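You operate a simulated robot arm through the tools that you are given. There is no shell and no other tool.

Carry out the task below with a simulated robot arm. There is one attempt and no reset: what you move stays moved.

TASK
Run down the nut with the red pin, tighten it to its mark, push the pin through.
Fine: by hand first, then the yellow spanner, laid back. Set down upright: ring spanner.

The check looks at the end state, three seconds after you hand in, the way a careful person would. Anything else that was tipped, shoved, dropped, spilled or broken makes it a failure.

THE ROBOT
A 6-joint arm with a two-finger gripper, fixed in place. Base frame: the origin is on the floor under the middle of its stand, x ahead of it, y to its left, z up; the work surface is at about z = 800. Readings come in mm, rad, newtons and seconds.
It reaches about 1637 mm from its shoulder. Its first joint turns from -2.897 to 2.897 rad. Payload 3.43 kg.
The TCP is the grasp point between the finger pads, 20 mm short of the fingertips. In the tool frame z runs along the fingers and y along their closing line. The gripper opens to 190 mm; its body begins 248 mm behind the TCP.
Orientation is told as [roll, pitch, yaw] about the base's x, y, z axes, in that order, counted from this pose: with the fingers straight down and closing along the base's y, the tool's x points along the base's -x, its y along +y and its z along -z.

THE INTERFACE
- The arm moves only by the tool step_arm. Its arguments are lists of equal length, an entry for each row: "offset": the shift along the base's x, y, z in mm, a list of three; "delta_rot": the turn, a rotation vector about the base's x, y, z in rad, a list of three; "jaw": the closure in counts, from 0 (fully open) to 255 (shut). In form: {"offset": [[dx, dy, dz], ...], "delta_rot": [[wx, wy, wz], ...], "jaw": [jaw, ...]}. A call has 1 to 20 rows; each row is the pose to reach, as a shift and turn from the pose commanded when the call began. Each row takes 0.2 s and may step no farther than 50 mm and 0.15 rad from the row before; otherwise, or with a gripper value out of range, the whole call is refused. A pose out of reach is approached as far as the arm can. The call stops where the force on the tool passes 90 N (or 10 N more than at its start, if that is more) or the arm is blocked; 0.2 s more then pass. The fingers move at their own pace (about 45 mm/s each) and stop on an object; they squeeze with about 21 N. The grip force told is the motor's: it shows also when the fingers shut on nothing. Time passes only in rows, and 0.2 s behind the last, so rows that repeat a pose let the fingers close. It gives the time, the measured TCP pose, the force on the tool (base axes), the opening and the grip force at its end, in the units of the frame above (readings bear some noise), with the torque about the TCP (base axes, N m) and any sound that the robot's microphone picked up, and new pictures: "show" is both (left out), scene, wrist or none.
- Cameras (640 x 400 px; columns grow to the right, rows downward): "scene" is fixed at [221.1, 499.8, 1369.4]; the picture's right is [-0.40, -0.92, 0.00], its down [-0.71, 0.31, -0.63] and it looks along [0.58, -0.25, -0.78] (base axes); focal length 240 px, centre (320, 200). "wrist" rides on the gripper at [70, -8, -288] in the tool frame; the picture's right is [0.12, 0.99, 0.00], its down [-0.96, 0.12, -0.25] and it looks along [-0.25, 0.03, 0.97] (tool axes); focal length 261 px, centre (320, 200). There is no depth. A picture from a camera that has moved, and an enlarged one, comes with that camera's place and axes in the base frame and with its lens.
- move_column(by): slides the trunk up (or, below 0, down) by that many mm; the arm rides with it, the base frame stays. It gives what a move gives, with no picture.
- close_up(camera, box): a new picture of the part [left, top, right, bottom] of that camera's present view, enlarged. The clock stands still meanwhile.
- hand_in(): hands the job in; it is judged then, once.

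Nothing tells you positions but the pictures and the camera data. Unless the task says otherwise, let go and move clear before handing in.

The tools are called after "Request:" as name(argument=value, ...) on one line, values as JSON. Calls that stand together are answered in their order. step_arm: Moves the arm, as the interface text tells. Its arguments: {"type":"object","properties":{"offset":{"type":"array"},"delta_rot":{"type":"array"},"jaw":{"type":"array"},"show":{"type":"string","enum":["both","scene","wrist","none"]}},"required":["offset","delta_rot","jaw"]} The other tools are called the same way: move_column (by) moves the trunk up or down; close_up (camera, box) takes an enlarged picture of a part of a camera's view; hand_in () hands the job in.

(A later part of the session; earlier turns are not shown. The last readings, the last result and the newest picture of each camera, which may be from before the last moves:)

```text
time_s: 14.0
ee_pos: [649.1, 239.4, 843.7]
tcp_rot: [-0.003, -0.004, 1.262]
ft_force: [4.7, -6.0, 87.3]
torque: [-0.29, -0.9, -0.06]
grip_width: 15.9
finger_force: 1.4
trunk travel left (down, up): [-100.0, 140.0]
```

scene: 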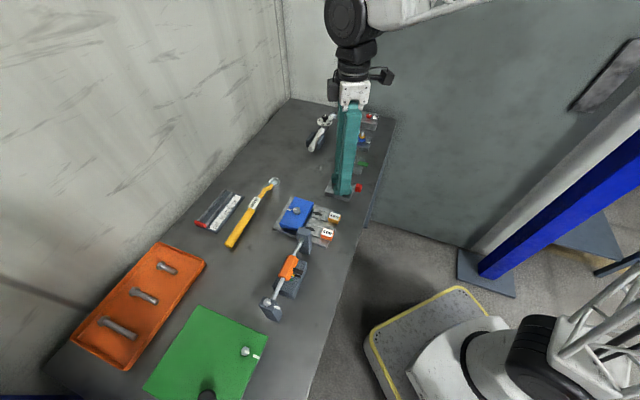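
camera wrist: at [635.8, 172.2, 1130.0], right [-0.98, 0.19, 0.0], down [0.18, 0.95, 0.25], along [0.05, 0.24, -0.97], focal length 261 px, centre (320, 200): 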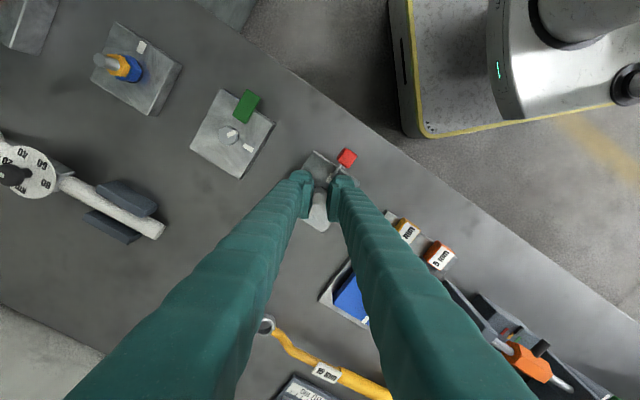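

The downward force builds up because the tips press on the block (they reach lower when closing). I relieve: open slightly and raise a few mm, then re-read.

Request:
step_arm(offset=[[0, 0, 1.5], [0, 0, 3], [0, 0, 3], [0, 0, 3]], delta_rot=[[0, 0, 0], [0, 0, 0], [0, 0, 0], [0, 0, 0]], jaw=[222, 222, 222, 222], show="wrist")

Request:
close_up(camera="wrist", box=[280, 130, 360, 230])

Request:
close_up(camera="scene", box=[325, 165, 365, 205])

```text
time_s: 15.0
ee_pos: [647.3, 240.8, 844.8]
tcp_rot: [-0.001, -0.001, 1.263]
ft_force: [-6.7, -0.1, 88.0]
torque: [-0.26, -0.81, 0.01]
grip_width: 17.7
finger_force: 0.0
trunk travel left (down, up): [-100.0, 140.0]
camera wrist: at [635.0, 172.4, 1132.8], right [-0.98, 0.19, 0.0], down [0.18, 0.95, 0.25], along [0.05, 0.24, -0.97], focal length 261 px, centre (320, 200)
```

wrist: 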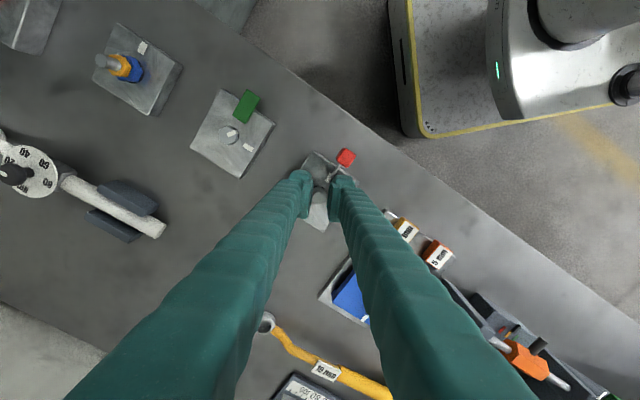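

```text
4.00 times, centred on (320, 180) of wrist
camera zoom: at [635.0, 172.4, 1132.8], right [-0.98, 0.19, 0.0], down [0.18, 0.95, 0.25], along [0.05, 0.24, -0.97], focal length 1043 px, centre (320, 280)
```

zoom: 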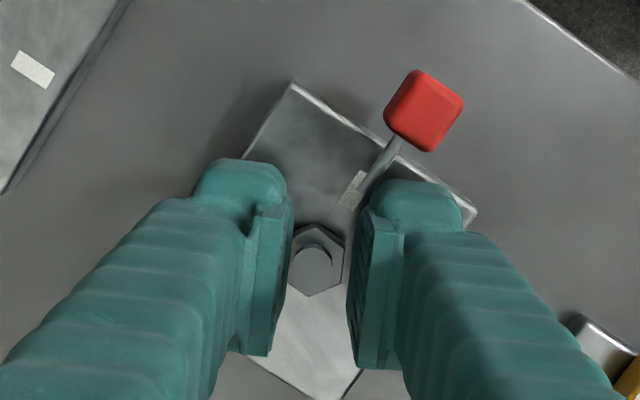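

```text
10.00 times, centred on (345, 185) of scene
camera zoom: at [221.1, 499.8, 1369.4], right [-0.4, -0.92, 0.0], down [-0.71, 0.31, -0.63], along [0.58, -0.25, -0.78], focal length 2399 px, centre (70, 350)
```

zoom: 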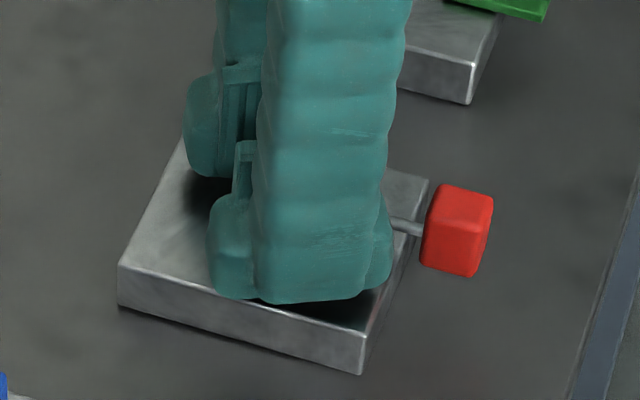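

The left finger seems to be riding on the nut's edge with the hand shifted 2.4 mm in −x. I lift well clear to relieve everything.

Request:
step_arm(offset=[[0, 0, 3], [0, 0, 7], [0, 0, 12], [0, 0, 12], [0, 0, 12]], delta_rot=[[0, 0, 0], [0, 0, 0], [0, 0, 0], [0, 0, 0], [0, 0, 0]], jaw=[222, 222, 222, 222, 222], show="wrist")

Request:
close_up(camera="wrist", box=[280, 130, 360, 230])

Request:
close_up(camera="scene", box=[325, 165, 365, 205])

```text
time_s: 16.2
ee_pos: [647.4, 240.9, 854.4]
tcp_rot: [0.002, 0.0, 1.262]
ft_force: [0.2, 0.2, -0.3]
torque: [0.01, -0.01, 0.02]
grip_width: 24.4
finger_force: 0.1
trunk travel left (down, up): [-100.0, 140.0]
camera wrist: at [636.8, 172.9, 1142.9], right [-0.98, 0.19, 0.0], down [0.18, 0.95, 0.25], along [0.04, 0.24, -0.97], focal length 261 px, centre (320, 200)
```

wrist: 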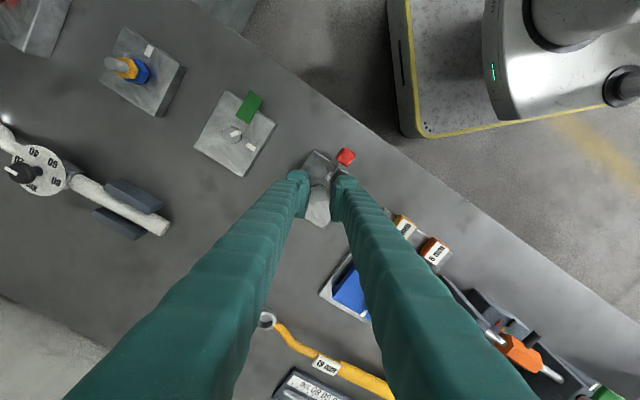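

```text
4.00 times, centred on (320, 180) of wrist
camera zoom: at [636.8, 172.9, 1142.9], right [-0.98, 0.19, 0.0], down [0.18, 0.95, 0.25], along [0.04, 0.24, -0.97], focal length 1043 px, centre (320, 280)
```

zoom: 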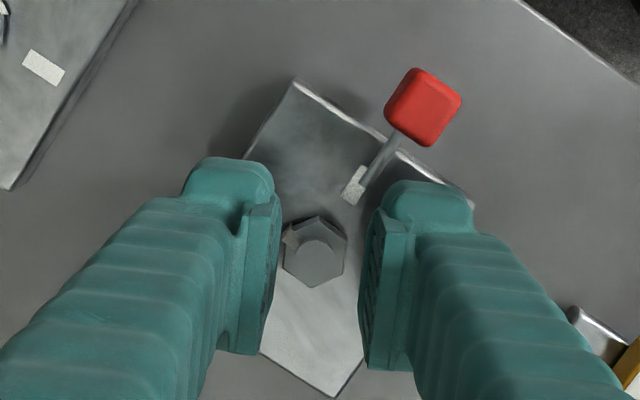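

```text
10.00 times, centred on (345, 185) of scene
camera zoom: at [221.1, 499.8, 1369.4], right [-0.4, -0.92, 0.0], down [-0.71, 0.31, -0.63], along [0.58, -0.25, -0.78], focal length 2399 px, centre (70, 350)
```

zoom: 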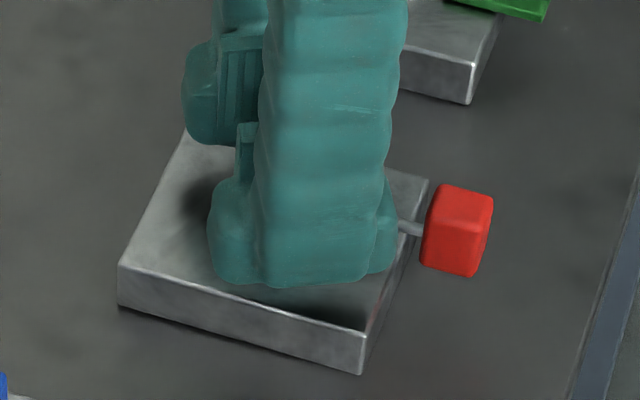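

Free again and undamaged. I re-centre on the nut and probe at this narrower opening (24 mm, wider than the nut's corners) to see at what height the tips touch.

Request:
step_arm(offset=[[1, -0.3, -4], [1, -0.3, -8], [1, -0.3, -8], [1, -0.3, -8]], delta_rot=[[0, 0, 0], [0, 0, 0], [0, 0, 0], [0, 0, 0]], jaw=[222, 222, 222, 222], show="wrist")

Request:
close_up(camera="wrist", box=[290, 160, 345, 220])

Request:
step_arm(offset=[[0, 0, -1], [0, 0, -2], [0, 0, -2]], delta_rot=[[0, 0, 0], [0, 0, 0], [0, 0, 0]], jaw=[222, 222, 222], show="none")

Request:
step_arm(offset=[[0, 0, -1], [0, 0, -1]], delta_rot=[[0, 0, 0], [0, 0, 0]], jaw=[222, 222], show="none")

```text
time_s: 17.2
ee_pos: [648.7, 239.6, 848.9]
tcp_rot: [0.001, 0.002, 1.262]
ft_force: [0.1, 0.9, 0.7]
torque: [0.01, -0.01, 0.01]
grip_width: 24.2
finger_force: 0.0
trunk travel left (down, up): [-100.0, 140.0]
camera wrist: at [637.4, 172.3, 1135.8], right [-0.98, 0.19, 0.0], down [0.18, 0.95, 0.25], along [0.05, 0.24, -0.97], focal length 261 px, centre (320, 200)
```

wrist: 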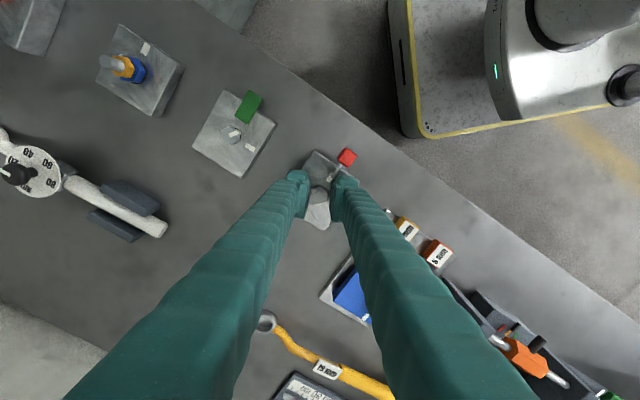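

```text
6.67 times, centred on (318, 190) of wrist
camera zoom: at [637.4, 172.3, 1135.8], right [-0.98, 0.19, 0.0], down [0.18, 0.95, 0.25], along [0.05, 0.24, -0.97], focal length 1738 px, centre (337, 267)
```

zoom: 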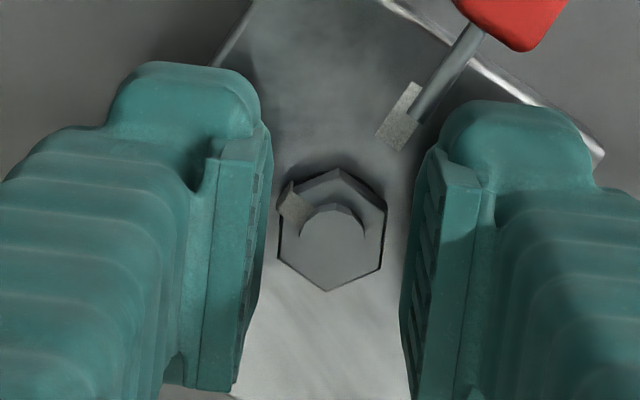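

```text
time_s: 18.0
ee_pos: [649.8, 240.6, 845.1]
tcp_rot: [0.001, -0.001, 1.262]
ft_force: [-0.3, -0.8, -0.7]
torque: [0.0, 0.02, 0.0]
grip_width: 24.8
finger_force: 0.0
trunk travel left (down, up): [-100.0, 140.0]
```

```text
time_s: 18.6
ee_pos: [649.1, 240.4, 843.7]
tcp_rot: [0.003, -0.001, 1.262]
ft_force: [0.6, 0.5, 0.5]
torque: [0.0, 0.0, -0.01]
grip_width: 24.7
finger_force: 0.2
trunk travel left (down, up): [-100.0, 140.0]
```

No contact yet at TCP z≈844. I nudge 0.8 mm toward the left finger and keep probing down.

Request:
step_arm(offset=[[0.8, -0.2, -1], [0.8, -0.2, -2], [0.8, -0.2, -2]], delta_rot=[[0, 0, 0], [0, 0, 0], [0, 0, 0]], jaw=[222, 222, 222], show="none")

Request:
step_arm(offset=[[0, 0, -1], [0, 0, -1]], delta_rot=[[0, 0, 0], [0, 0, 0]], jaw=[222, 222], show="wrist")

Request:
close_up(camera="wrist", box=[290, 160, 345, 220])

Request:
close_up(camera="scene", box=[325, 165, 365, 205])

```text
time_s: 19.4
ee_pos: [650.6, 239.4, 842.7]
tcp_rot: [0.002, 0.0, 1.261]
ft_force: [0.6, 0.7, -0.5]
torque: [0.01, 0.01, 0.0]
grip_width: 24.4
finger_force: 0.0
trunk travel left (down, up): [-100.0, 140.0]
```

```text
time_s: 20.0
ee_pos: [651.0, 240.0, 840.8]
tcp_rot: [0.002, 0.0, 1.261]
ft_force: [0.2, 0.0, 0.3]
torque: [-0.01, -0.01, 0.04]
grip_width: 24.5
finger_force: 0.1
trunk travel left (down, up): [-100.0, 140.0]
camera wrist: at [638.5, 172.1, 1128.7], right [-0.98, 0.19, 0.0], down [0.18, 0.95, 0.25], along [0.05, 0.24, -0.97], focal length 261 px, centre (320, 200)
```

wrist: 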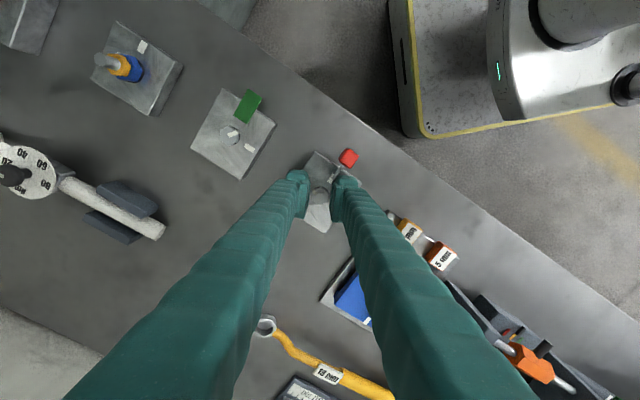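

```text
6.67 times, centred on (318, 190) of wrist
camera zoom: at [638.5, 172.1, 1128.7], right [-0.98, 0.19, 0.0], down [0.18, 0.95, 0.25], along [0.05, 0.24, -0.97], focal length 1738 px, centre (337, 267)
```

zoom: 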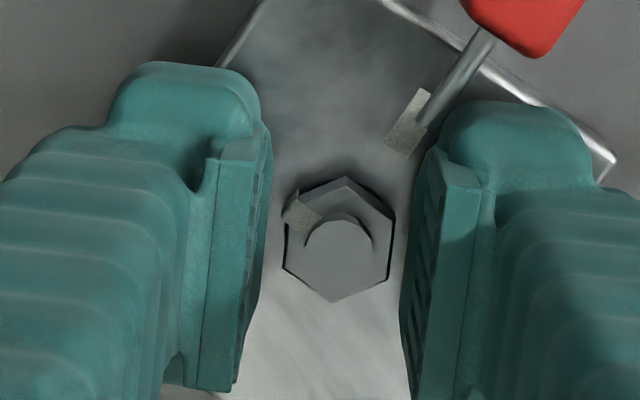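

```text
10.00 times, centred on (345, 185) of scene
camera zoom: at [221.1, 499.8, 1369.4], right [-0.4, -0.92, 0.0], down [-0.71, 0.31, -0.63], along [0.58, -0.25, -0.78], focal length 2399 px, centre (70, 350)
```

zoom: 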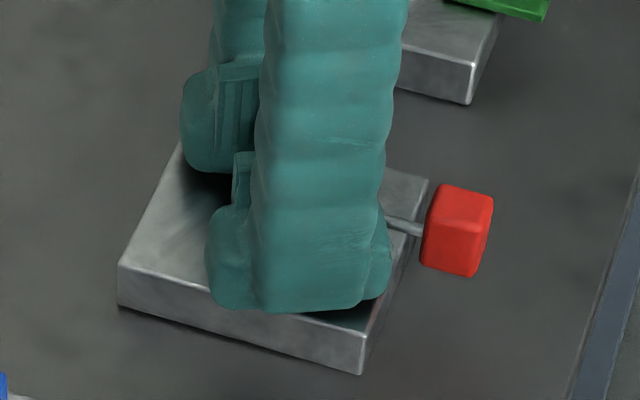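

No finger extension: at 24 mm opening the tips hover just above the block at TCP z≈840.7. I fine-centre and now close in small increments, watching width and force.

Request:
step_arm(offset=[[-0.5, 0.6, 0], [-0.5, 0.6, 0], [-0.5, 0.6, 0]], delta_rot=[[0, 0, 0], [0, 0, 0], [0, 0, 0]], jaw=[222, 226, 228], show="none")

Request:
step_arm(offset=[[0, 0, 0], [0, 0, 0]], delta_rot=[[0, 0, 0], [0, 0, 0]], jaw=[230, 230], show="none")

Request:
step_arm(offset=[[0, 0, 0], [0, 0, 0]], delta_rot=[[0, 0, 0], [0, 0, 0]], jaw=[232, 232], show="wrist")

Request:
close_up(camera="wrist", box=[290, 160, 345, 220])

```text
time_s: 20.8
ee_pos: [649.6, 241.2, 840.6]
tcp_rot: [0.004, 0.001, 1.261]
ft_force: [0.2, 0.4, 0.9]
torque: [0.0, -0.01, 0.0]
grip_width: 20.4
finger_force: 0.0
trunk travel left (down, up): [-100.0, 140.0]
```

```text
time_s: 21.4
ee_pos: [650.0, 239.5, 841.2]
tcp_rot: [0.0, -0.001, 1.261]
ft_force: [0.1, 0.6, 2.0]
torque: [0.03, -0.03, -0.02]
grip_width: 18.7
finger_force: 0.3
trunk travel left (down, up): [-100.0, 140.0]
```

```text
time_s: 22.0
ee_pos: [649.6, 239.8, 842.0]
tcp_rot: [0.0, 0.0, 1.262]
ft_force: [1.2, 0.6, 7.4]
torque: [-0.01, -0.08, 0.03]
grip_width: 17.6
finger_force: 0.3
trunk travel left (down, up): [-100.0, 140.0]
camera wrist: at [637.8, 172.7, 1129.7], right [-0.98, 0.19, 0.0], down [0.18, 0.95, 0.25], along [0.05, 0.24, -0.97], focal length 261 px, centre (320, 200)
```

wrist: 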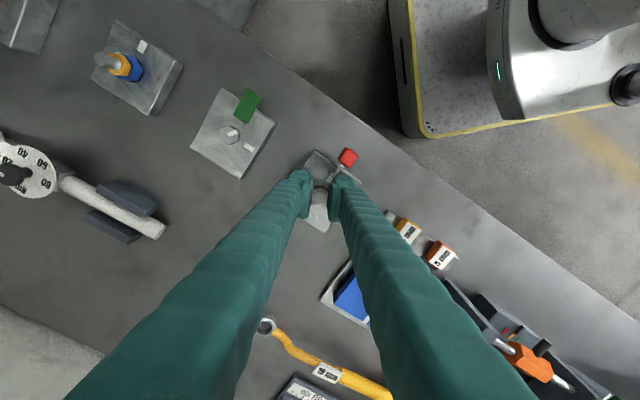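

```text
6.67 times, centred on (318, 190) of wrist
camera zoom: at [637.8, 172.7, 1129.7], right [-0.98, 0.19, 0.0], down [0.18, 0.95, 0.25], along [0.05, 0.24, -0.97], focal length 1738 px, centre (337, 267)
```

zoom: 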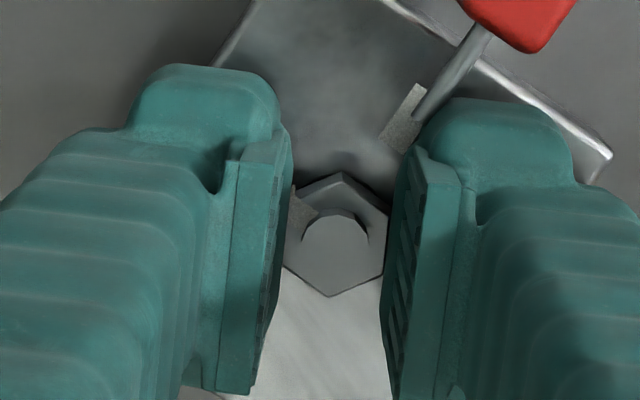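

Both pads now touch the nut lightly (17.6 mm wide, only 7 N up). I try a small clockwise turn to see whether the nut follows.

Request:
step_arm(offset=[[0, 0, 0], [0, 0, 0], [0, 0, 0], [0, 0, 0]], delta_rot=[[0, 0, 0], [0, 0, -0.1], [0, 0, -0.2], [0, 0, -0.3]], jaw=[234, 234, 234, 234], show="wrist")

Request:
close_up(camera="wrist", box=[290, 160, 345, 220])

```text
time_s: 23.0
ee_pos: [649.2, 239.8, 843.6]
tcp_rot: [-0.002, -0.002, 0.961]
ft_force: [0.6, -0.7, 55.3]
torque: [-0.22, -0.26, 0.02]
grip_width: 14.7
finger_force: 0.2
trunk travel left (down, up): [-100.0, 140.0]
camera wrist: at [617.0, 180.0, 1132.2], right [-0.88, 0.47, 0.0], down [0.46, 0.85, 0.25], along [0.12, 0.22, -0.97], focal length 261 px, centre (320, 200)
```

wrist: 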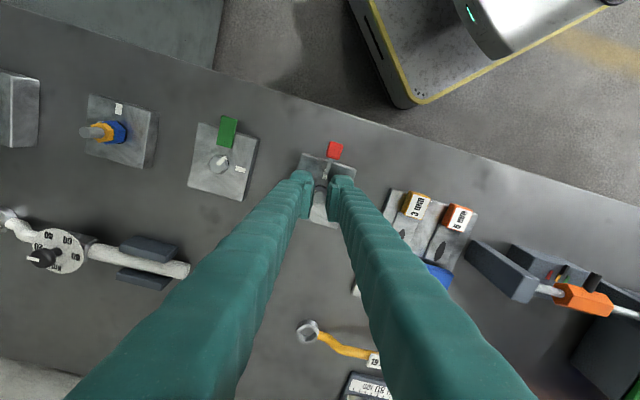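

```text
6.67 times, centred on (318, 190) of wrist
camera zoom: at [617.0, 180.0, 1132.2], right [-0.88, 0.47, 0.0], down [0.46, 0.85, 0.25], along [0.12, 0.22, -0.97], focal length 1738 px, centre (337, 267)
```

zoom: 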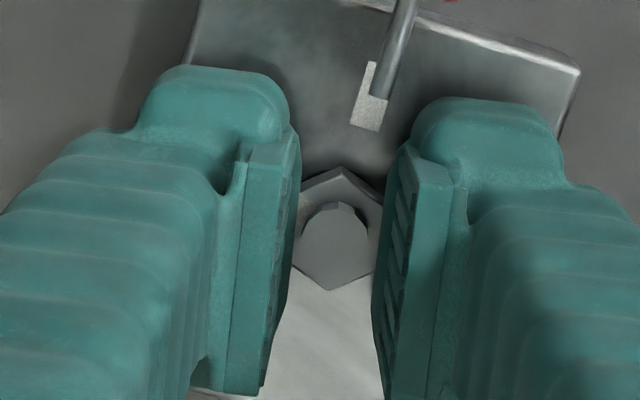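

The nut follows the hand. The vertical load is just the wedge fighting my height command, so I ease the jaw and raise the command 1 mm, then continue the stroke to a total of about 53°.

Request:
step_arm(offset=[[0, 0, 1], [0, 0, 1.3], [0, 0, 1.3], [0, 0, 1.3], [0, 0, 1.3], [0, 0, 1.3], [0, 0, 1.3]], delta_rot=[[0, 0, 0], [0, 0, 0], [0, 0, -0.13], [0, 0, -0.26], [0, 0, -0.39], [0, 0, -0.52], [0, 0, -0.63]], jaw=[231, 231, 231, 231, 231, 231, 231], show="wrist")

Request:
close_up(camera="wrist", box=[290, 160, 345, 220])

Request:
close_up(camera="scene", box=[325, 165, 365, 205])

```text
time_s: 24.6
ee_pos: [650.5, 240.8, 844.0]
tcp_rot: [0.003, -0.004, 0.331]
ft_force: [12.3, 14.0, 67.5]
torque: [-0.11, -0.3, 0.2]
grip_width: 14.6
finger_force: 0.1
trunk travel left (down, up): [-100.0, 140.0]
camera wrist: at [586.6, 211.5, 1132.1], right [-0.44, 0.9, 0.0], down [0.87, 0.42, 0.25], along [0.23, 0.11, -0.97], focal length 261 px, centre (320, 200)
```

wrist: 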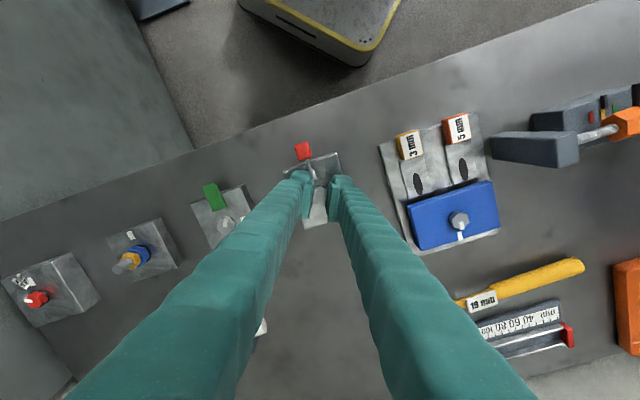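

```text
6.67 times, centred on (318, 190) of wrist
camera zoom: at [586.6, 211.5, 1132.1], right [-0.44, 0.9, 0.0], down [0.87, 0.42, 0.25], along [0.23, 0.11, -0.97], focal length 1738 px, centre (337, 267)
```

zoom: 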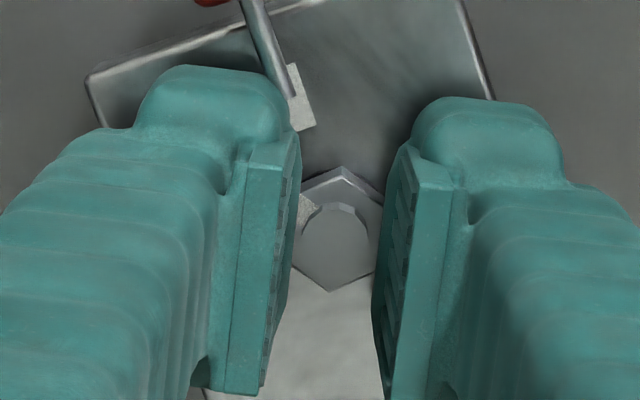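

```text
10.00 times, centred on (345, 185) of scene
camera zoom: at [221.1, 499.8, 1369.4], right [-0.4, -0.92, 0.0], down [-0.71, 0.31, -0.63], along [0.58, -0.25, -0.78], focal length 2399 px, centre (70, 350)
```

zoom: 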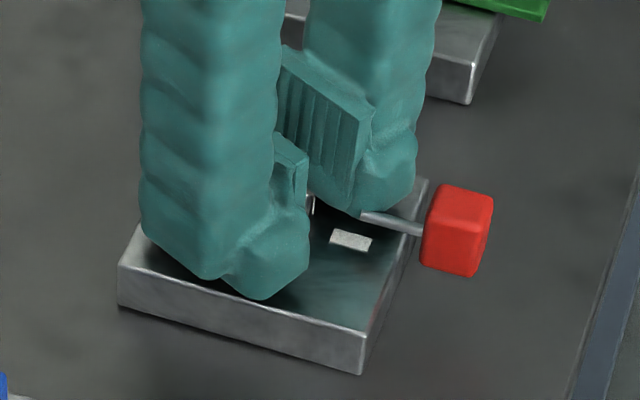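

The nut turned about 53° with the hand. The left toe is now very near the pin, so I release here, lift slightly and check that the pin has not moved.

Request:
step_arm(offset=[[0, 0, 1], [0, 0, 2.5], [0, 0, 2.5], [0, 0, 0.5]], delta_rot=[[0, 0, 0.03], [0, 0, 0.06], [0, 0, 0.12], [0, 0, 0.2]], jaw=[222, 220, 220, 220], show="wrist")

Request:
close_up(camera="wrist", box=[290, 160, 345, 220])

Request:
close_up(camera="scene", box=[325, 165, 365, 205])

```text
time_s: 25.6
ee_pos: [648.7, 240.0, 840.9]
tcp_rot: [0.002, 0.0, 0.532]
ft_force: [-1.0, -0.4, -0.1]
torque: [0.02, 0.0, 0.0]
grip_width: 25.6
finger_force: 0.1
trunk travel left (down, up): [-100.0, 140.0]
camera wrist: at [594.3, 199.7, 1130.1], right [-0.61, 0.79, 0.0], down [0.77, 0.59, 0.25], along [0.19, 0.15, -0.97], focal length 261 px, centre (320, 200)
```

wrist: 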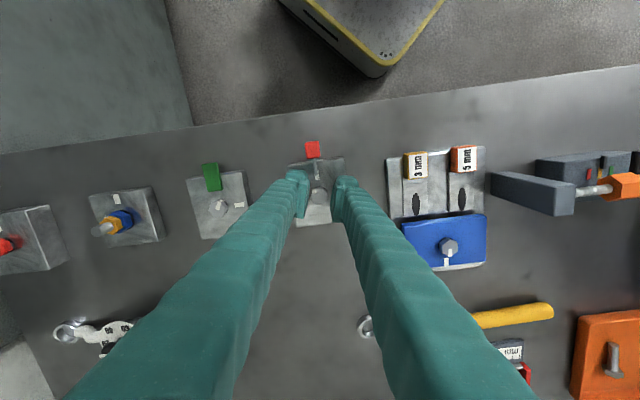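

```text
6.67 times, centred on (318, 190) of wrist
camera zoom: at [594.3, 199.7, 1130.1], right [-0.61, 0.79, 0.0], down [0.77, 0.59, 0.25], along [0.19, 0.15, -0.97], focal length 1738 px, centre (337, 267)
```

zoom: 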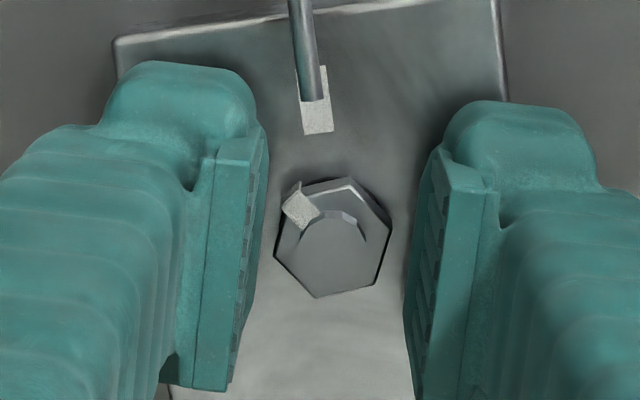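

```text
10.00 times, centred on (345, 185) of scene
camera zoom: at [221.1, 499.8, 1369.4], right [-0.4, -0.92, 0.0], down [-0.71, 0.31, -0.63], along [0.58, -0.25, -0.78], focal length 2399 px, centre (70, 350)
```

zoom: 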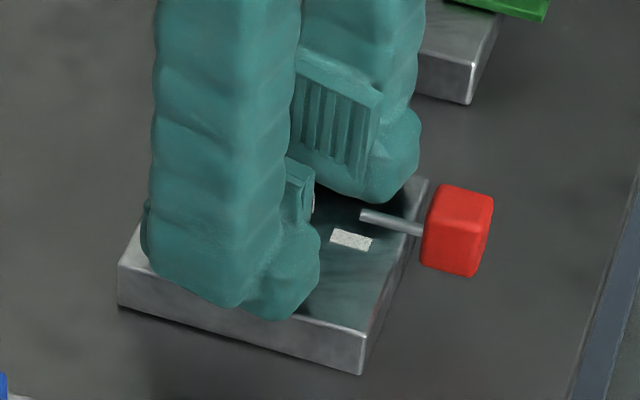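

The pin is unmoved and the nut has turned ≈54° clockwise (mark now at ≈ −102°). I return the hand for the next bite and close lightly again.

Request:
step_arm(offset=[[0, 0, 0], [0, 0, 0], [0, 0, 0], [0.3, 0, -0.6], [0.3, 0, -1.3], [0.3, 0, -1.3], [0.3, 0, -1.3], [0.3, 0, -1.3], [0.3, 0, -1.3]], delta_rot=[[0, 0, 0.14], [0, 0, 0.28], [0, 0, 0.42], [0, 0, 0.56], [0, 0, 0.688], [0, 0, 0.688], [0, 0, 0.688], [0, 0, 0.688], [0, 0, 0.688]], jaw=[220, 220, 220, 220, 222, 228, 230, 231, 232], show="wrist")

Request:
close_up(camera="wrist", box=[290, 160, 345, 220])

```text
time_s: 27.6
ee_pos: [649.2, 240.2, 843.3]
tcp_rot: [-0.003, -0.003, 1.221]
ft_force: [1.8, 0.0, 29.8]
torque: [-0.12, -0.27, -0.03]
grip_width: 16.8
finger_force: 0.1
trunk travel left (down, up): [-100.0, 140.0]
camera wrist: at [634.0, 173.7, 1131.4], right [-0.97, 0.23, 0.0], down [0.22, 0.94, 0.25], along [0.06, 0.24, -0.97], focal length 261 px, centre (320, 200)
```

wrist: 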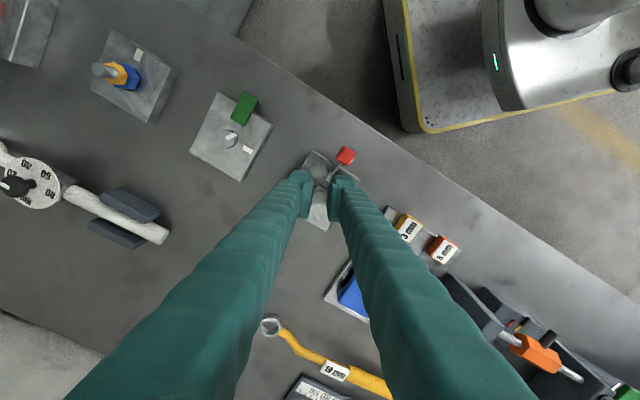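

```text
6.67 times, centred on (318, 190) of wrist
camera zoom: at [634.0, 173.7, 1131.4], right [-0.97, 0.23, 0.0], down [0.22, 0.94, 0.25], along [0.06, 0.24, -0.97], focal length 1738 px, centre (337, 267)
```

zoom: 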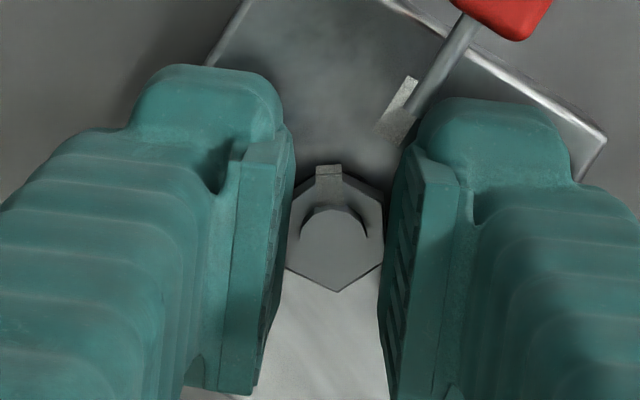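

Gripped again. I turn a full 0.85 rad clockwise, release and come back in one sweep.

Request:
step_arm(offset=[[0, 0, 0.5], [0, 0, 0.5], [0, 0, 0.5], [0, 0, 0.5], [0, 0, 0.5], [0, 0, 0.5]], delta_rot=[[0, 0, -0.14], [0, 0, -0.28], [0, 0, -0.42], [0, 0, -0.56], [0, 0, -0.7], [0, 0, -0.85]], jaw=[232, 232, 232, 232, 232, 232], show="none")

Request:
close_up(camera="wrist", box=[290, 160, 345, 220])

Request:
close_up(camera="scene", box=[325, 165, 365, 205])

```text
time_s: 29.0
ee_pos: [649.2, 240.7, 845.3]
tcp_rot: [0.001, -0.003, 0.367]
ft_force: [8.3, 4.2, 77.4]
torque: [-0.4, -0.25, 0.26]
grip_width: 15.7
finger_force: 0.1
trunk travel left (down, up): [-100.0, 140.0]
```

```text
6.67 times, centred on (318, 190) of wrist
camera zoom: at [587.3, 209.0, 1133.1], right [-0.47, 0.88, 0.0], down [0.85, 0.45, 0.25], along [0.22, 0.12, -0.97], focal length 1738 px, centre (337, 267)
```

zoom: 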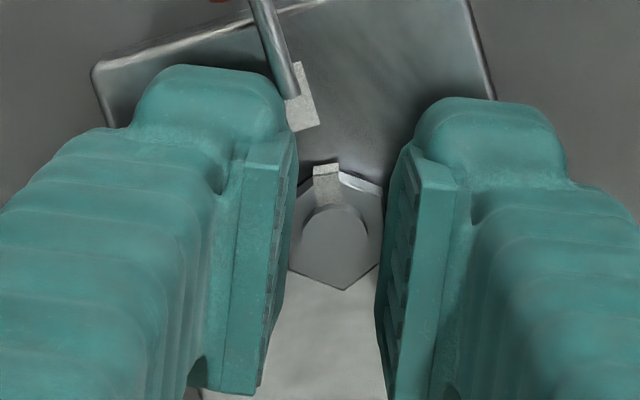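

```text
10.00 times, centred on (345, 185) of scene
camera zoom: at [221.1, 499.8, 1369.4], right [-0.4, -0.92, 0.0], down [-0.71, 0.31, -0.63], along [0.58, -0.25, -0.78], focal length 2399 px, centre (70, 350)
```

zoom: 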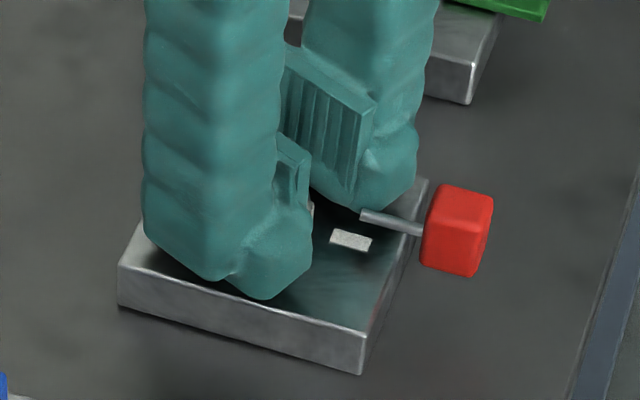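

The nut follows (mark now ≈ −141°), but squeezing makes the tips climb. From now on I use the jaws as a loose open-end wrench (≈19.4 mm gap, tips just above the block), so no wedge force builds up. Release and return first.

Request:
step_arm(offset=[[0, 0, 2], [0, 0, 3], [0, 0, 2], [0, 0, 0.5], [0, 0, 0], [0, 0, 0], [0, 0, -0.5], [0, 0, -1], [0, 0, -1], [0, 0, -1], [0, 0, -1]], delta_rot=[[0, 0, 0], [0, 0, 0], [0, 0, 0.14], [0, 0, 0.28], [0, 0, 0.42], [0, 0, 0.56], [0, 0, 0.7], [0, 0, 0.85], [0, 0, 0.87], [0, 0, 0.87], [0, 0, 0.87]], jaw=[222, 218, 218, 218, 218, 218, 218, 218, 218, 218, 218], show="wrist")

Request:
close_up(camera="wrist", box=[290, 160, 345, 220])

```text
time_s: 31.4
ee_pos: [649.2, 240.3, 840.5]
tcp_rot: [0.001, -0.001, 1.242]
ft_force: [-0.3, 0.1, -0.5]
torque: [0.02, 0.02, 0.04]
grip_width: 27.6
finger_force: 0.0
trunk travel left (down, up): [-100.0, 140.0]
camera wrist: at [636.4, 173.6, 1129.4], right [-0.98, 0.21, 0.0], down [0.2, 0.95, 0.25], along [0.05, 0.24, -0.97], focal length 261 px, centre (320, 200)
```

wrist: 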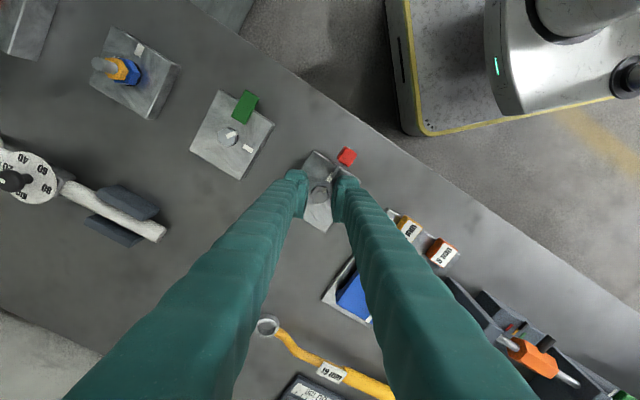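

```text
6.67 times, centred on (318, 190) of wrist
camera zoom: at [636.4, 173.6, 1129.4], right [-0.98, 0.21, 0.0], down [0.2, 0.95, 0.25], along [0.05, 0.24, -0.97], focal length 1738 px, centre (337, 267)
```

zoom: 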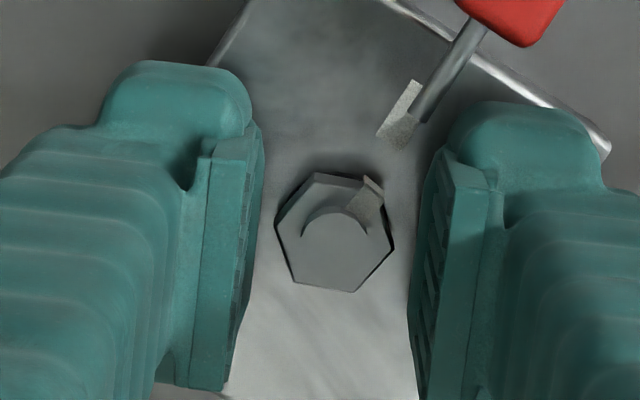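

The nut's mark is now at ≈ −144° and its flats are about 24° off the hand. High pad friction lets me drive it at any angle, so I close only just to contact (≈20 mm) and sweep clockwise again.

Request:
step_arm(offset=[[0, 0, 0], [0, 0, 0], [0, 0, 0], [0, 0, 0.2], [0, 0, 0.2], [0, 0, 0.2], [0, 0, 0.2], [0, 0, 0.2], [0, 0, 0.2]], delta_rot=[[0, 0, 0], [0, 0, 0], [0, 0, 0], [0, 0, -0.14], [0, 0, -0.28], [0, 0, -0.42], [0, 0, -0.56], [0, 0, -0.7], [0, 0, -0.85]], jaw=[226, 228, 228, 228, 228, 228, 228, 228, 228], show="wrist")

Request:
close_up(camera="wrist", box=[290, 160, 345, 220])

```text
time_s: 33.4
ee_pos: [650.7, 239.6, 842.1]
tcp_rot: [0.001, -0.001, 0.39]
ft_force: [-0.7, 0.3, 31.4]
torque: [0.06, -0.01, 0.25]
grip_width: 19.6
finger_force: 0.1
trunk travel left (down, up): [-100.0, 140.0]
camera wrist: at [589.1, 207.7, 1130.1], right [-0.49, 0.87, 0.0], down [0.85, 0.47, 0.25], along [0.22, 0.12, -0.97], focal length 261 px, centre (320, 200)
```

wrist: 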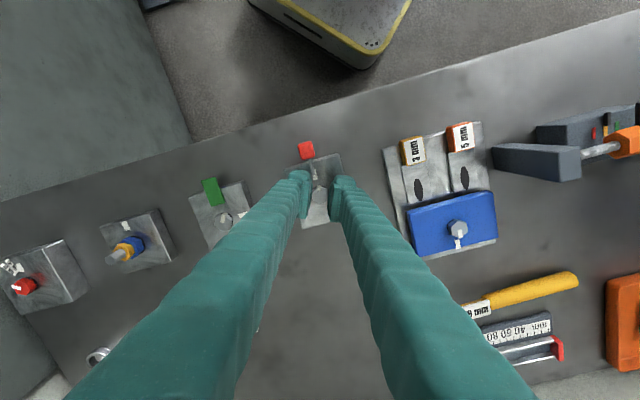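

```text
6.67 times, centred on (318, 190) of wrist
camera zoom: at [589.1, 207.7, 1130.1], right [-0.49, 0.87, 0.0], down [0.85, 0.47, 0.25], along [0.22, 0.12, -0.97], focal length 1738 px, centre (337, 267)
```

zoom: 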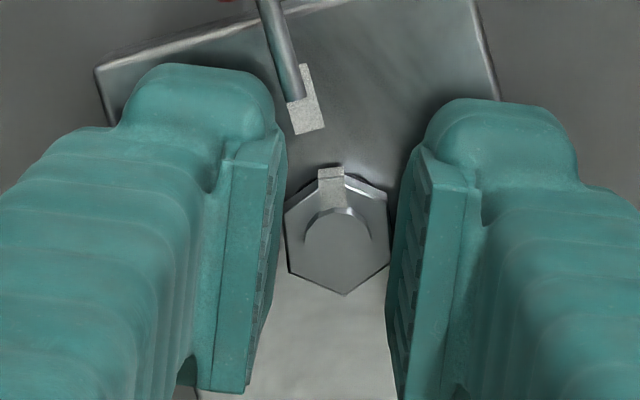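

This looser grip slipped (mark still ≈ −144°), so a firm flat-to-flat grip is needed. I open, turn the hand to near the flats (yaw ≈ 0.77), grip firmly, and turn clockwise.

Request:
step_arm(offset=[[0, 0, 1], [0, 0, 1], [0, 0, 0.5], [0, 0, -0.3], [0, 0, -0.6], [0, 0, -0.6], [0, 0, -0.6], [0, 0, -0.6], [0, 0, 0.6], [0, 0, 0.6], [0, 0, 0.6], [0, 0, 0.6]], delta_rot=[[0, 0, 0], [0, 0, 0.05], [0, 0, 0.19], [0, 0, 0.32], [0, 0, 0.36], [0, 0, 0.36], [0, 0, 0.36], [0, 0, 0.36], [0, 0, 0.25], [0, 0, 0.14], [0, 0, 0.03], [0, 0, -0.05]], jaw=[220, 220, 220, 222, 226, 230, 232, 232, 232, 232, 232, 232], show="wrist")

Request:
close_up(camera="wrist", box=[290, 160, 345, 220])

```text
time_s: 36.0
ee_pos: [650.1, 240.3, 845.0]
tcp_rot: [0.001, -0.005, 0.338]
ft_force: [1.3, 1.9, 78.8]
torque: [0.12, -0.02, 0.09]
grip_width: 15.9
finger_force: 0.2
trunk travel left (down, up): [-100.0, 140.0]
camera wrist: at [586.3, 210.4, 1133.1], right [-0.44, 0.9, 0.0], down [0.87, 0.43, 0.25], along [0.23, 0.11, -0.97], focal length 261 px, centre (320, 200)
```

wrist: 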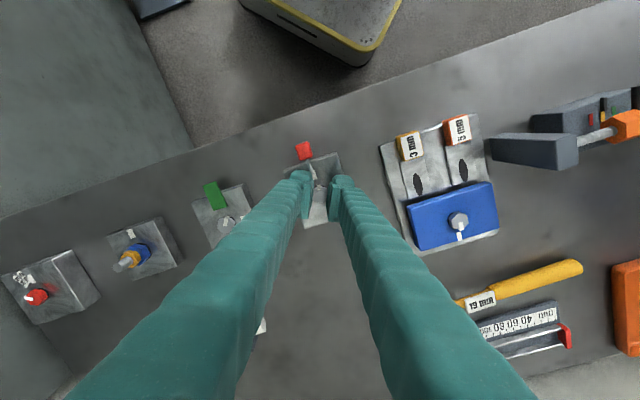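

```text
6.67 times, centred on (318, 190) of wrist
camera zoom: at [586.3, 210.4, 1133.1], right [-0.44, 0.9, 0.0], down [0.87, 0.43, 0.25], along [0.23, 0.11, -0.97], focal length 1738 px, centre (337, 267)
```

zoom: 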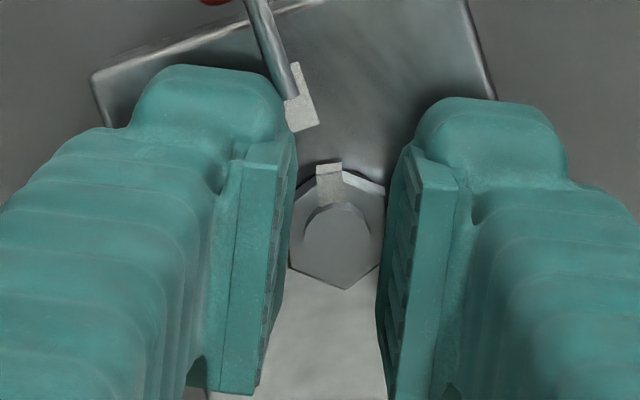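

The nut seems to have stopped following (mark still ≈ −145°). I release, lift clear and inspect the nut's height and both marks carefully before doing anything more.

Request:
step_arm(offset=[[0, 0, 1.5], [0, 0, 3], [0, 0, 10], [0, 0, 30], [0, 0, 60], [0, 0, 100], [0, 0, 100]], delta_rot=[[0, 0, 0], [0, 0, 0.05], [0, 0, 0.1], [0, 0, 0.1], [0, 0, 0.1], [0, 0, 0.1], [0, 0, 0.1]], jaw=[222, 218, 218, 218, 200, 200, 200], show="wrist")

Request:
close_up(camera="wrist", box=[300, 160, 335, 195])

Request:
close_up(camera="scene", box=[336, 178, 356, 192])

```text
time_s: 37.6
ee_pos: [650.2, 240.9, 941.8]
tcp_rot: [0.003, 0.002, 0.439]
ft_force: [-0.1, 0.6, 0.3]
torque: [-0.04, 0.02, -0.01]
grip_width: 41.0
finger_force: 0.1
trunk travel left (down, up): [-100.0, 140.0]
camera wrist: at [591.4, 204.7, 1230.1], right [-0.53, 0.85, 0.0], down [0.82, 0.51, 0.25], along [0.21, 0.13, -0.97], focal length 261 px, centre (320, 200)
```

wrist: 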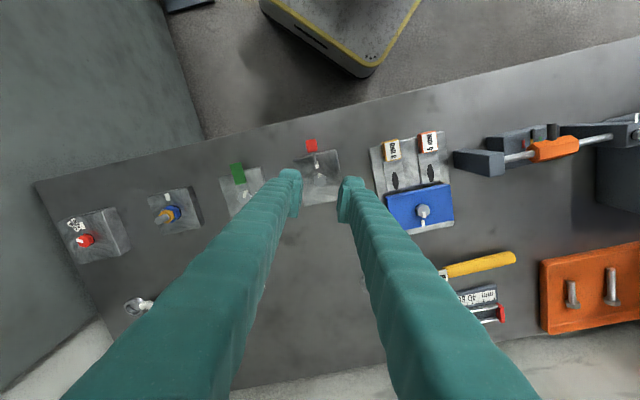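

```text
11.43 times, centred on (318, 178) of wrist
camera zoom: at [591.4, 204.7, 1230.1], right [-0.53, 0.85, 0.0], down [0.82, 0.51, 0.25], along [0.21, 0.13, -0.97], focal length 2979 px, centre (349, 457)
```

zoom: 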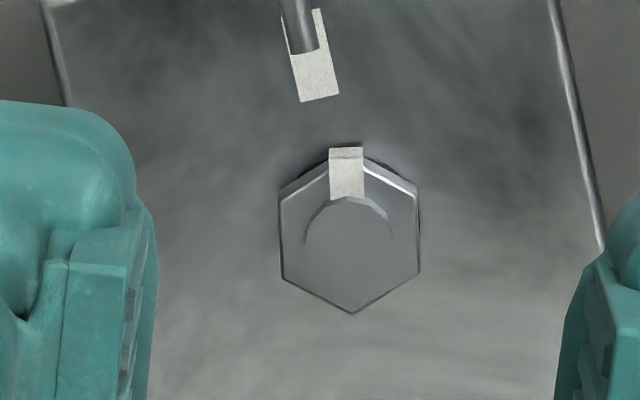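

```text
16.00 times, centred on (346, 185) of scene
camera zoom: at [221.1, 499.8, 1369.4], right [-0.4, -0.92, 0.0], down [-0.71, 0.31, -0.63], along [0.58, -0.25, -0.78], focal length 3838 px, centre (-96, 440)
```

zoom: 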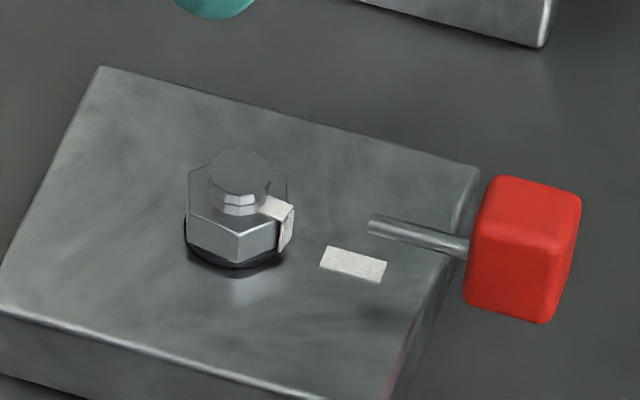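

The pin is untouched, the nut still sits ≈3.7 mm above the block (so about two more turns), and its mark is at −146°. The tips have a ~28° chamfer, so I need aligned flats and a firm hold. Shifting the hand 7 mm away from the pin (nut nearer the front edge of the pads) gives me safe 60° strokes; I set up for that.

Request:
step_arm(offset=[[3, 2.4, -30], [6, 4.8, -60], [6, 4.8, -85], [6, 4.8, -96], [6, 4.8, -101], [6, 4.8, -101], [6, 4.8, -101]], delta_rot=[[0, 0, 0.08], [0, 0, 0.154], [0, 0, 0.154], [0, 0, 0.154], [0, 0, 0.154], [0, 0, 0.154], [0, 0, 0.154]], jaw=[218, 218, 218, 218, 218, 218, 218], show="wrist")

Request:
close_up(camera="wrist", box=[290, 160, 345, 220])

```text
time_s: 39.2
ee_pos: [655.6, 245.5, 840.6]
tcp_rot: [0.002, -0.002, 0.595]
ft_force: [0.0, -0.2, -0.1]
torque: [-0.01, -0.01, -0.02]
grip_width: 27.7
finger_force: 0.1
trunk travel left (down, up): [-100.0, 140.0]
camera wrist: at [603.5, 201.0, 1128.7], right [-0.65, 0.76, 0.0], down [0.73, 0.63, 0.25], along [0.19, 0.16, -0.97], focal length 261 px, centre (320, 200)
```

wrist: 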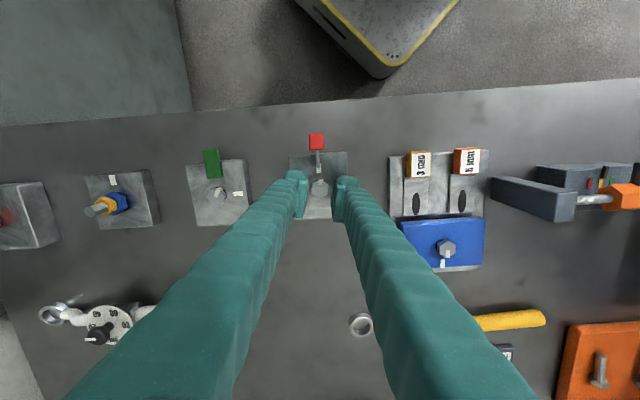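

```text
6.67 times, centred on (318, 190) of wrist
camera zoom: at [603.5, 201.0, 1128.7], right [-0.65, 0.76, 0.0], down [0.73, 0.63, 0.25], along [0.19, 0.16, -0.97], focal length 1738 px, centre (337, 267)
```

zoom: 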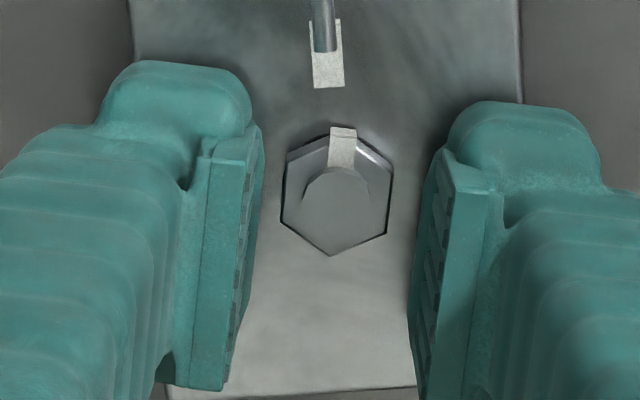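

The flats are now aligned with the pads and the pin is well clear. I grip and turn 19° clockwise about the nut.

Request:
step_arm(offset=[[0, 0, 0], [0, 0, 0], [0, 0, 0], [0, 0, 0], [0.44, -0.74, 0.2], [0.79, -1.51, 0.2], [1.06, -2.33, 0.2], [1.06, -2.33, 0.2]], delta_rot=[[0, 0, 0], [0, 0, 0], [0, 0, 0], [0, 0, 0], [0, 0, -0.111], [0, 0, -0.222], [0, 0, -0.333], [0, 0, -0.333]], jaw=[226, 230, 232, 234, 234, 234, 234, 234], show="wrist")

Request:
close_up(camera="wrist", box=[290, 160, 345, 220])

```text
time_s: 40.9
ee_pos: [658.5, 244.9, 848.3]
tcp_rot: [0.001, -0.012, 0.261]
ft_force: [-9.2, -2.7, 47.7]
torque: [-0.7, 0.52, 0.03]
grip_width: 14.4
finger_force: 0.0
trunk travel left (down, up): [-100.0, 140.0]
stopped in row 8: the force on the tool passed its limit at 93 N (the readings are from after the stop); the commanded pose is now the measured one
camera wrist: at [590.7, 218.4, 1135.0], right [-0.37, 0.93, 0.0], down [0.9, 0.36, 0.26], along [0.24, 0.1, -0.97], focal length 261 px, centre (320, 200)
```

wrist: 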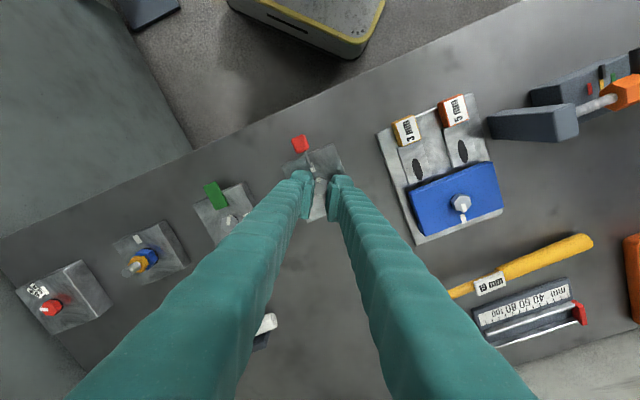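

```text
6.67 times, centred on (318, 190) of wrist
camera zoom: at [590.7, 218.4, 1135.0], right [-0.37, 0.93, 0.0], down [0.9, 0.36, 0.26], along [0.24, 0.1, -0.97], focal length 1738 px, centre (337, 267)
```

zoom: 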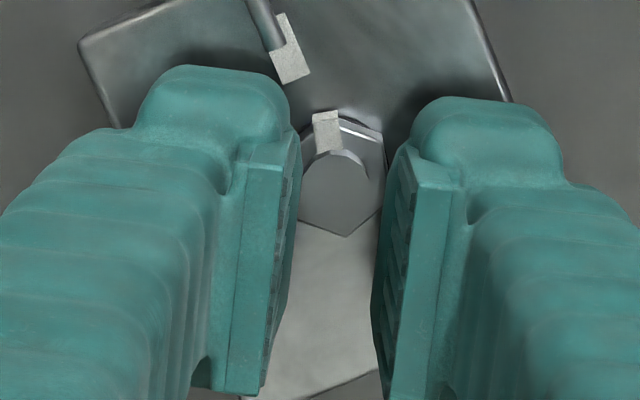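

The hand climbed instead of turning the nut (mark still ≈ −145°), which suggests the nut is meeting real resistance. I release carefully and look very closely at what lies beneath the nut.

Request:
step_arm(offset=[[0, 0, 1], [0, 0, 3], [0, 0, 15], [0, 0, 50], [10, 30, 90], [20, 70, 110], [20, 100, 110]], delta_rot=[[0, 0.012, 0], [0, 0.012, 0], [0, 0.012, 0], [0, 0.012, 0.1], [0, 0.012, 0.1], [0, 0.012, 0.1], [0, 0.012, 0.1]], jaw=[222, 210, 200, 200, 200, 200, 200], show="both")

Request:
close_up(camera="scene", box=[338, 179, 352, 189])

Request:
close_up(camera="scene", box=[352, 125, 372, 150])

Request:
close_up(camera="scene", box=[336, 150, 372, 175])

Request:
close_up(camera="wrist", box=[200, 60, 400, 200])

```text
refused: row 5 steps farther than a row can; nothing moved
```

```text
16.00 times, centred on (345, 184) of scene
camera zoom: at [221.1, 499.8, 1369.4], right [-0.4, -0.92, 0.0], down [-0.71, 0.31, -0.63], along [0.58, -0.25, -0.78], focal length 3838 px, centre (-80, 456)
```

zoom: 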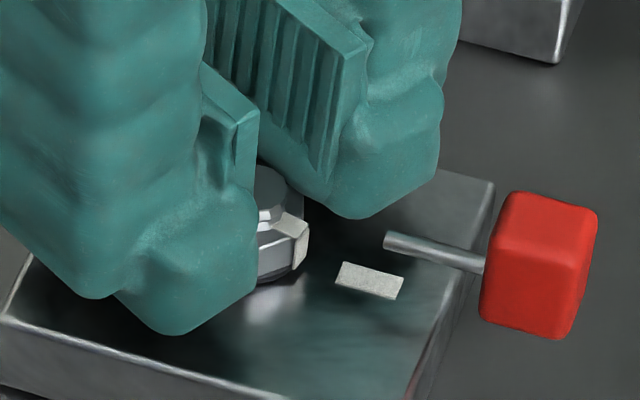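

```text
16.00 times, centred on (362, 138) of scene
camera zoom: at [221.1, 499.8, 1369.4], right [-0.4, -0.92, 0.0], down [-0.71, 0.31, -0.63], along [0.58, -0.25, -0.78], focal length 3838 px, centre (-352, 1200)
```

zoom: 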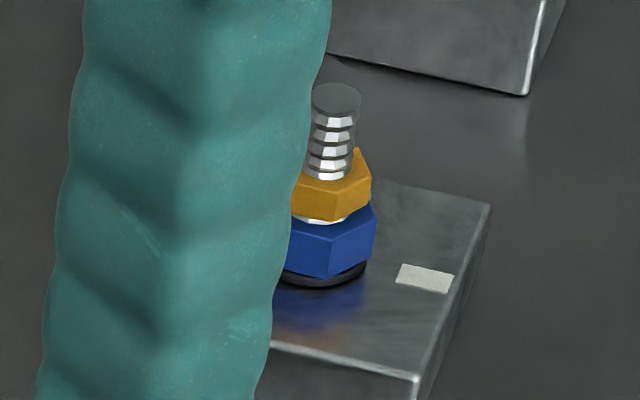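

```text
16.00 times, centred on (354, 162) of scene
camera zoom: at [221.1, 499.8, 1369.4], right [-0.4, -0.92, 0.0], down [-0.71, 0.31, -0.63], along [0.58, -0.25, -0.78], focal length 3838 px, centre (-224, 800)
```

zoom: 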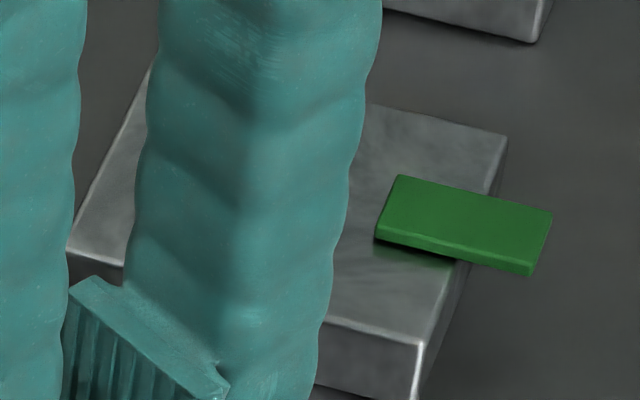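

```text
2.86 times, centred on (300, 130) of wrist
camera zoom: at [590.7, 218.4, 1135.0], right [-0.37, 0.93, 0.0], down [0.9, 0.36, 0.26], along [0.24, 0.1, -0.97], focal length 745 px, centre (377, 400)
```

zoom: 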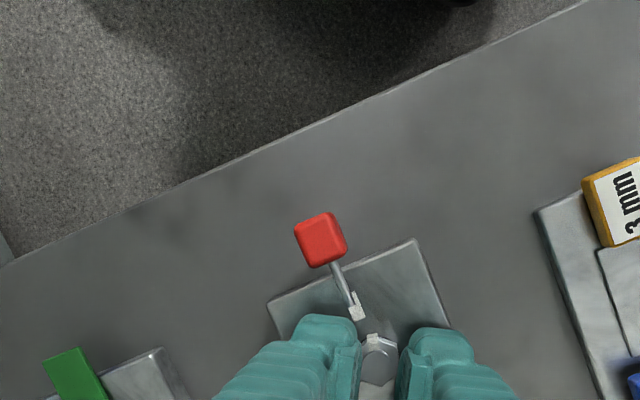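

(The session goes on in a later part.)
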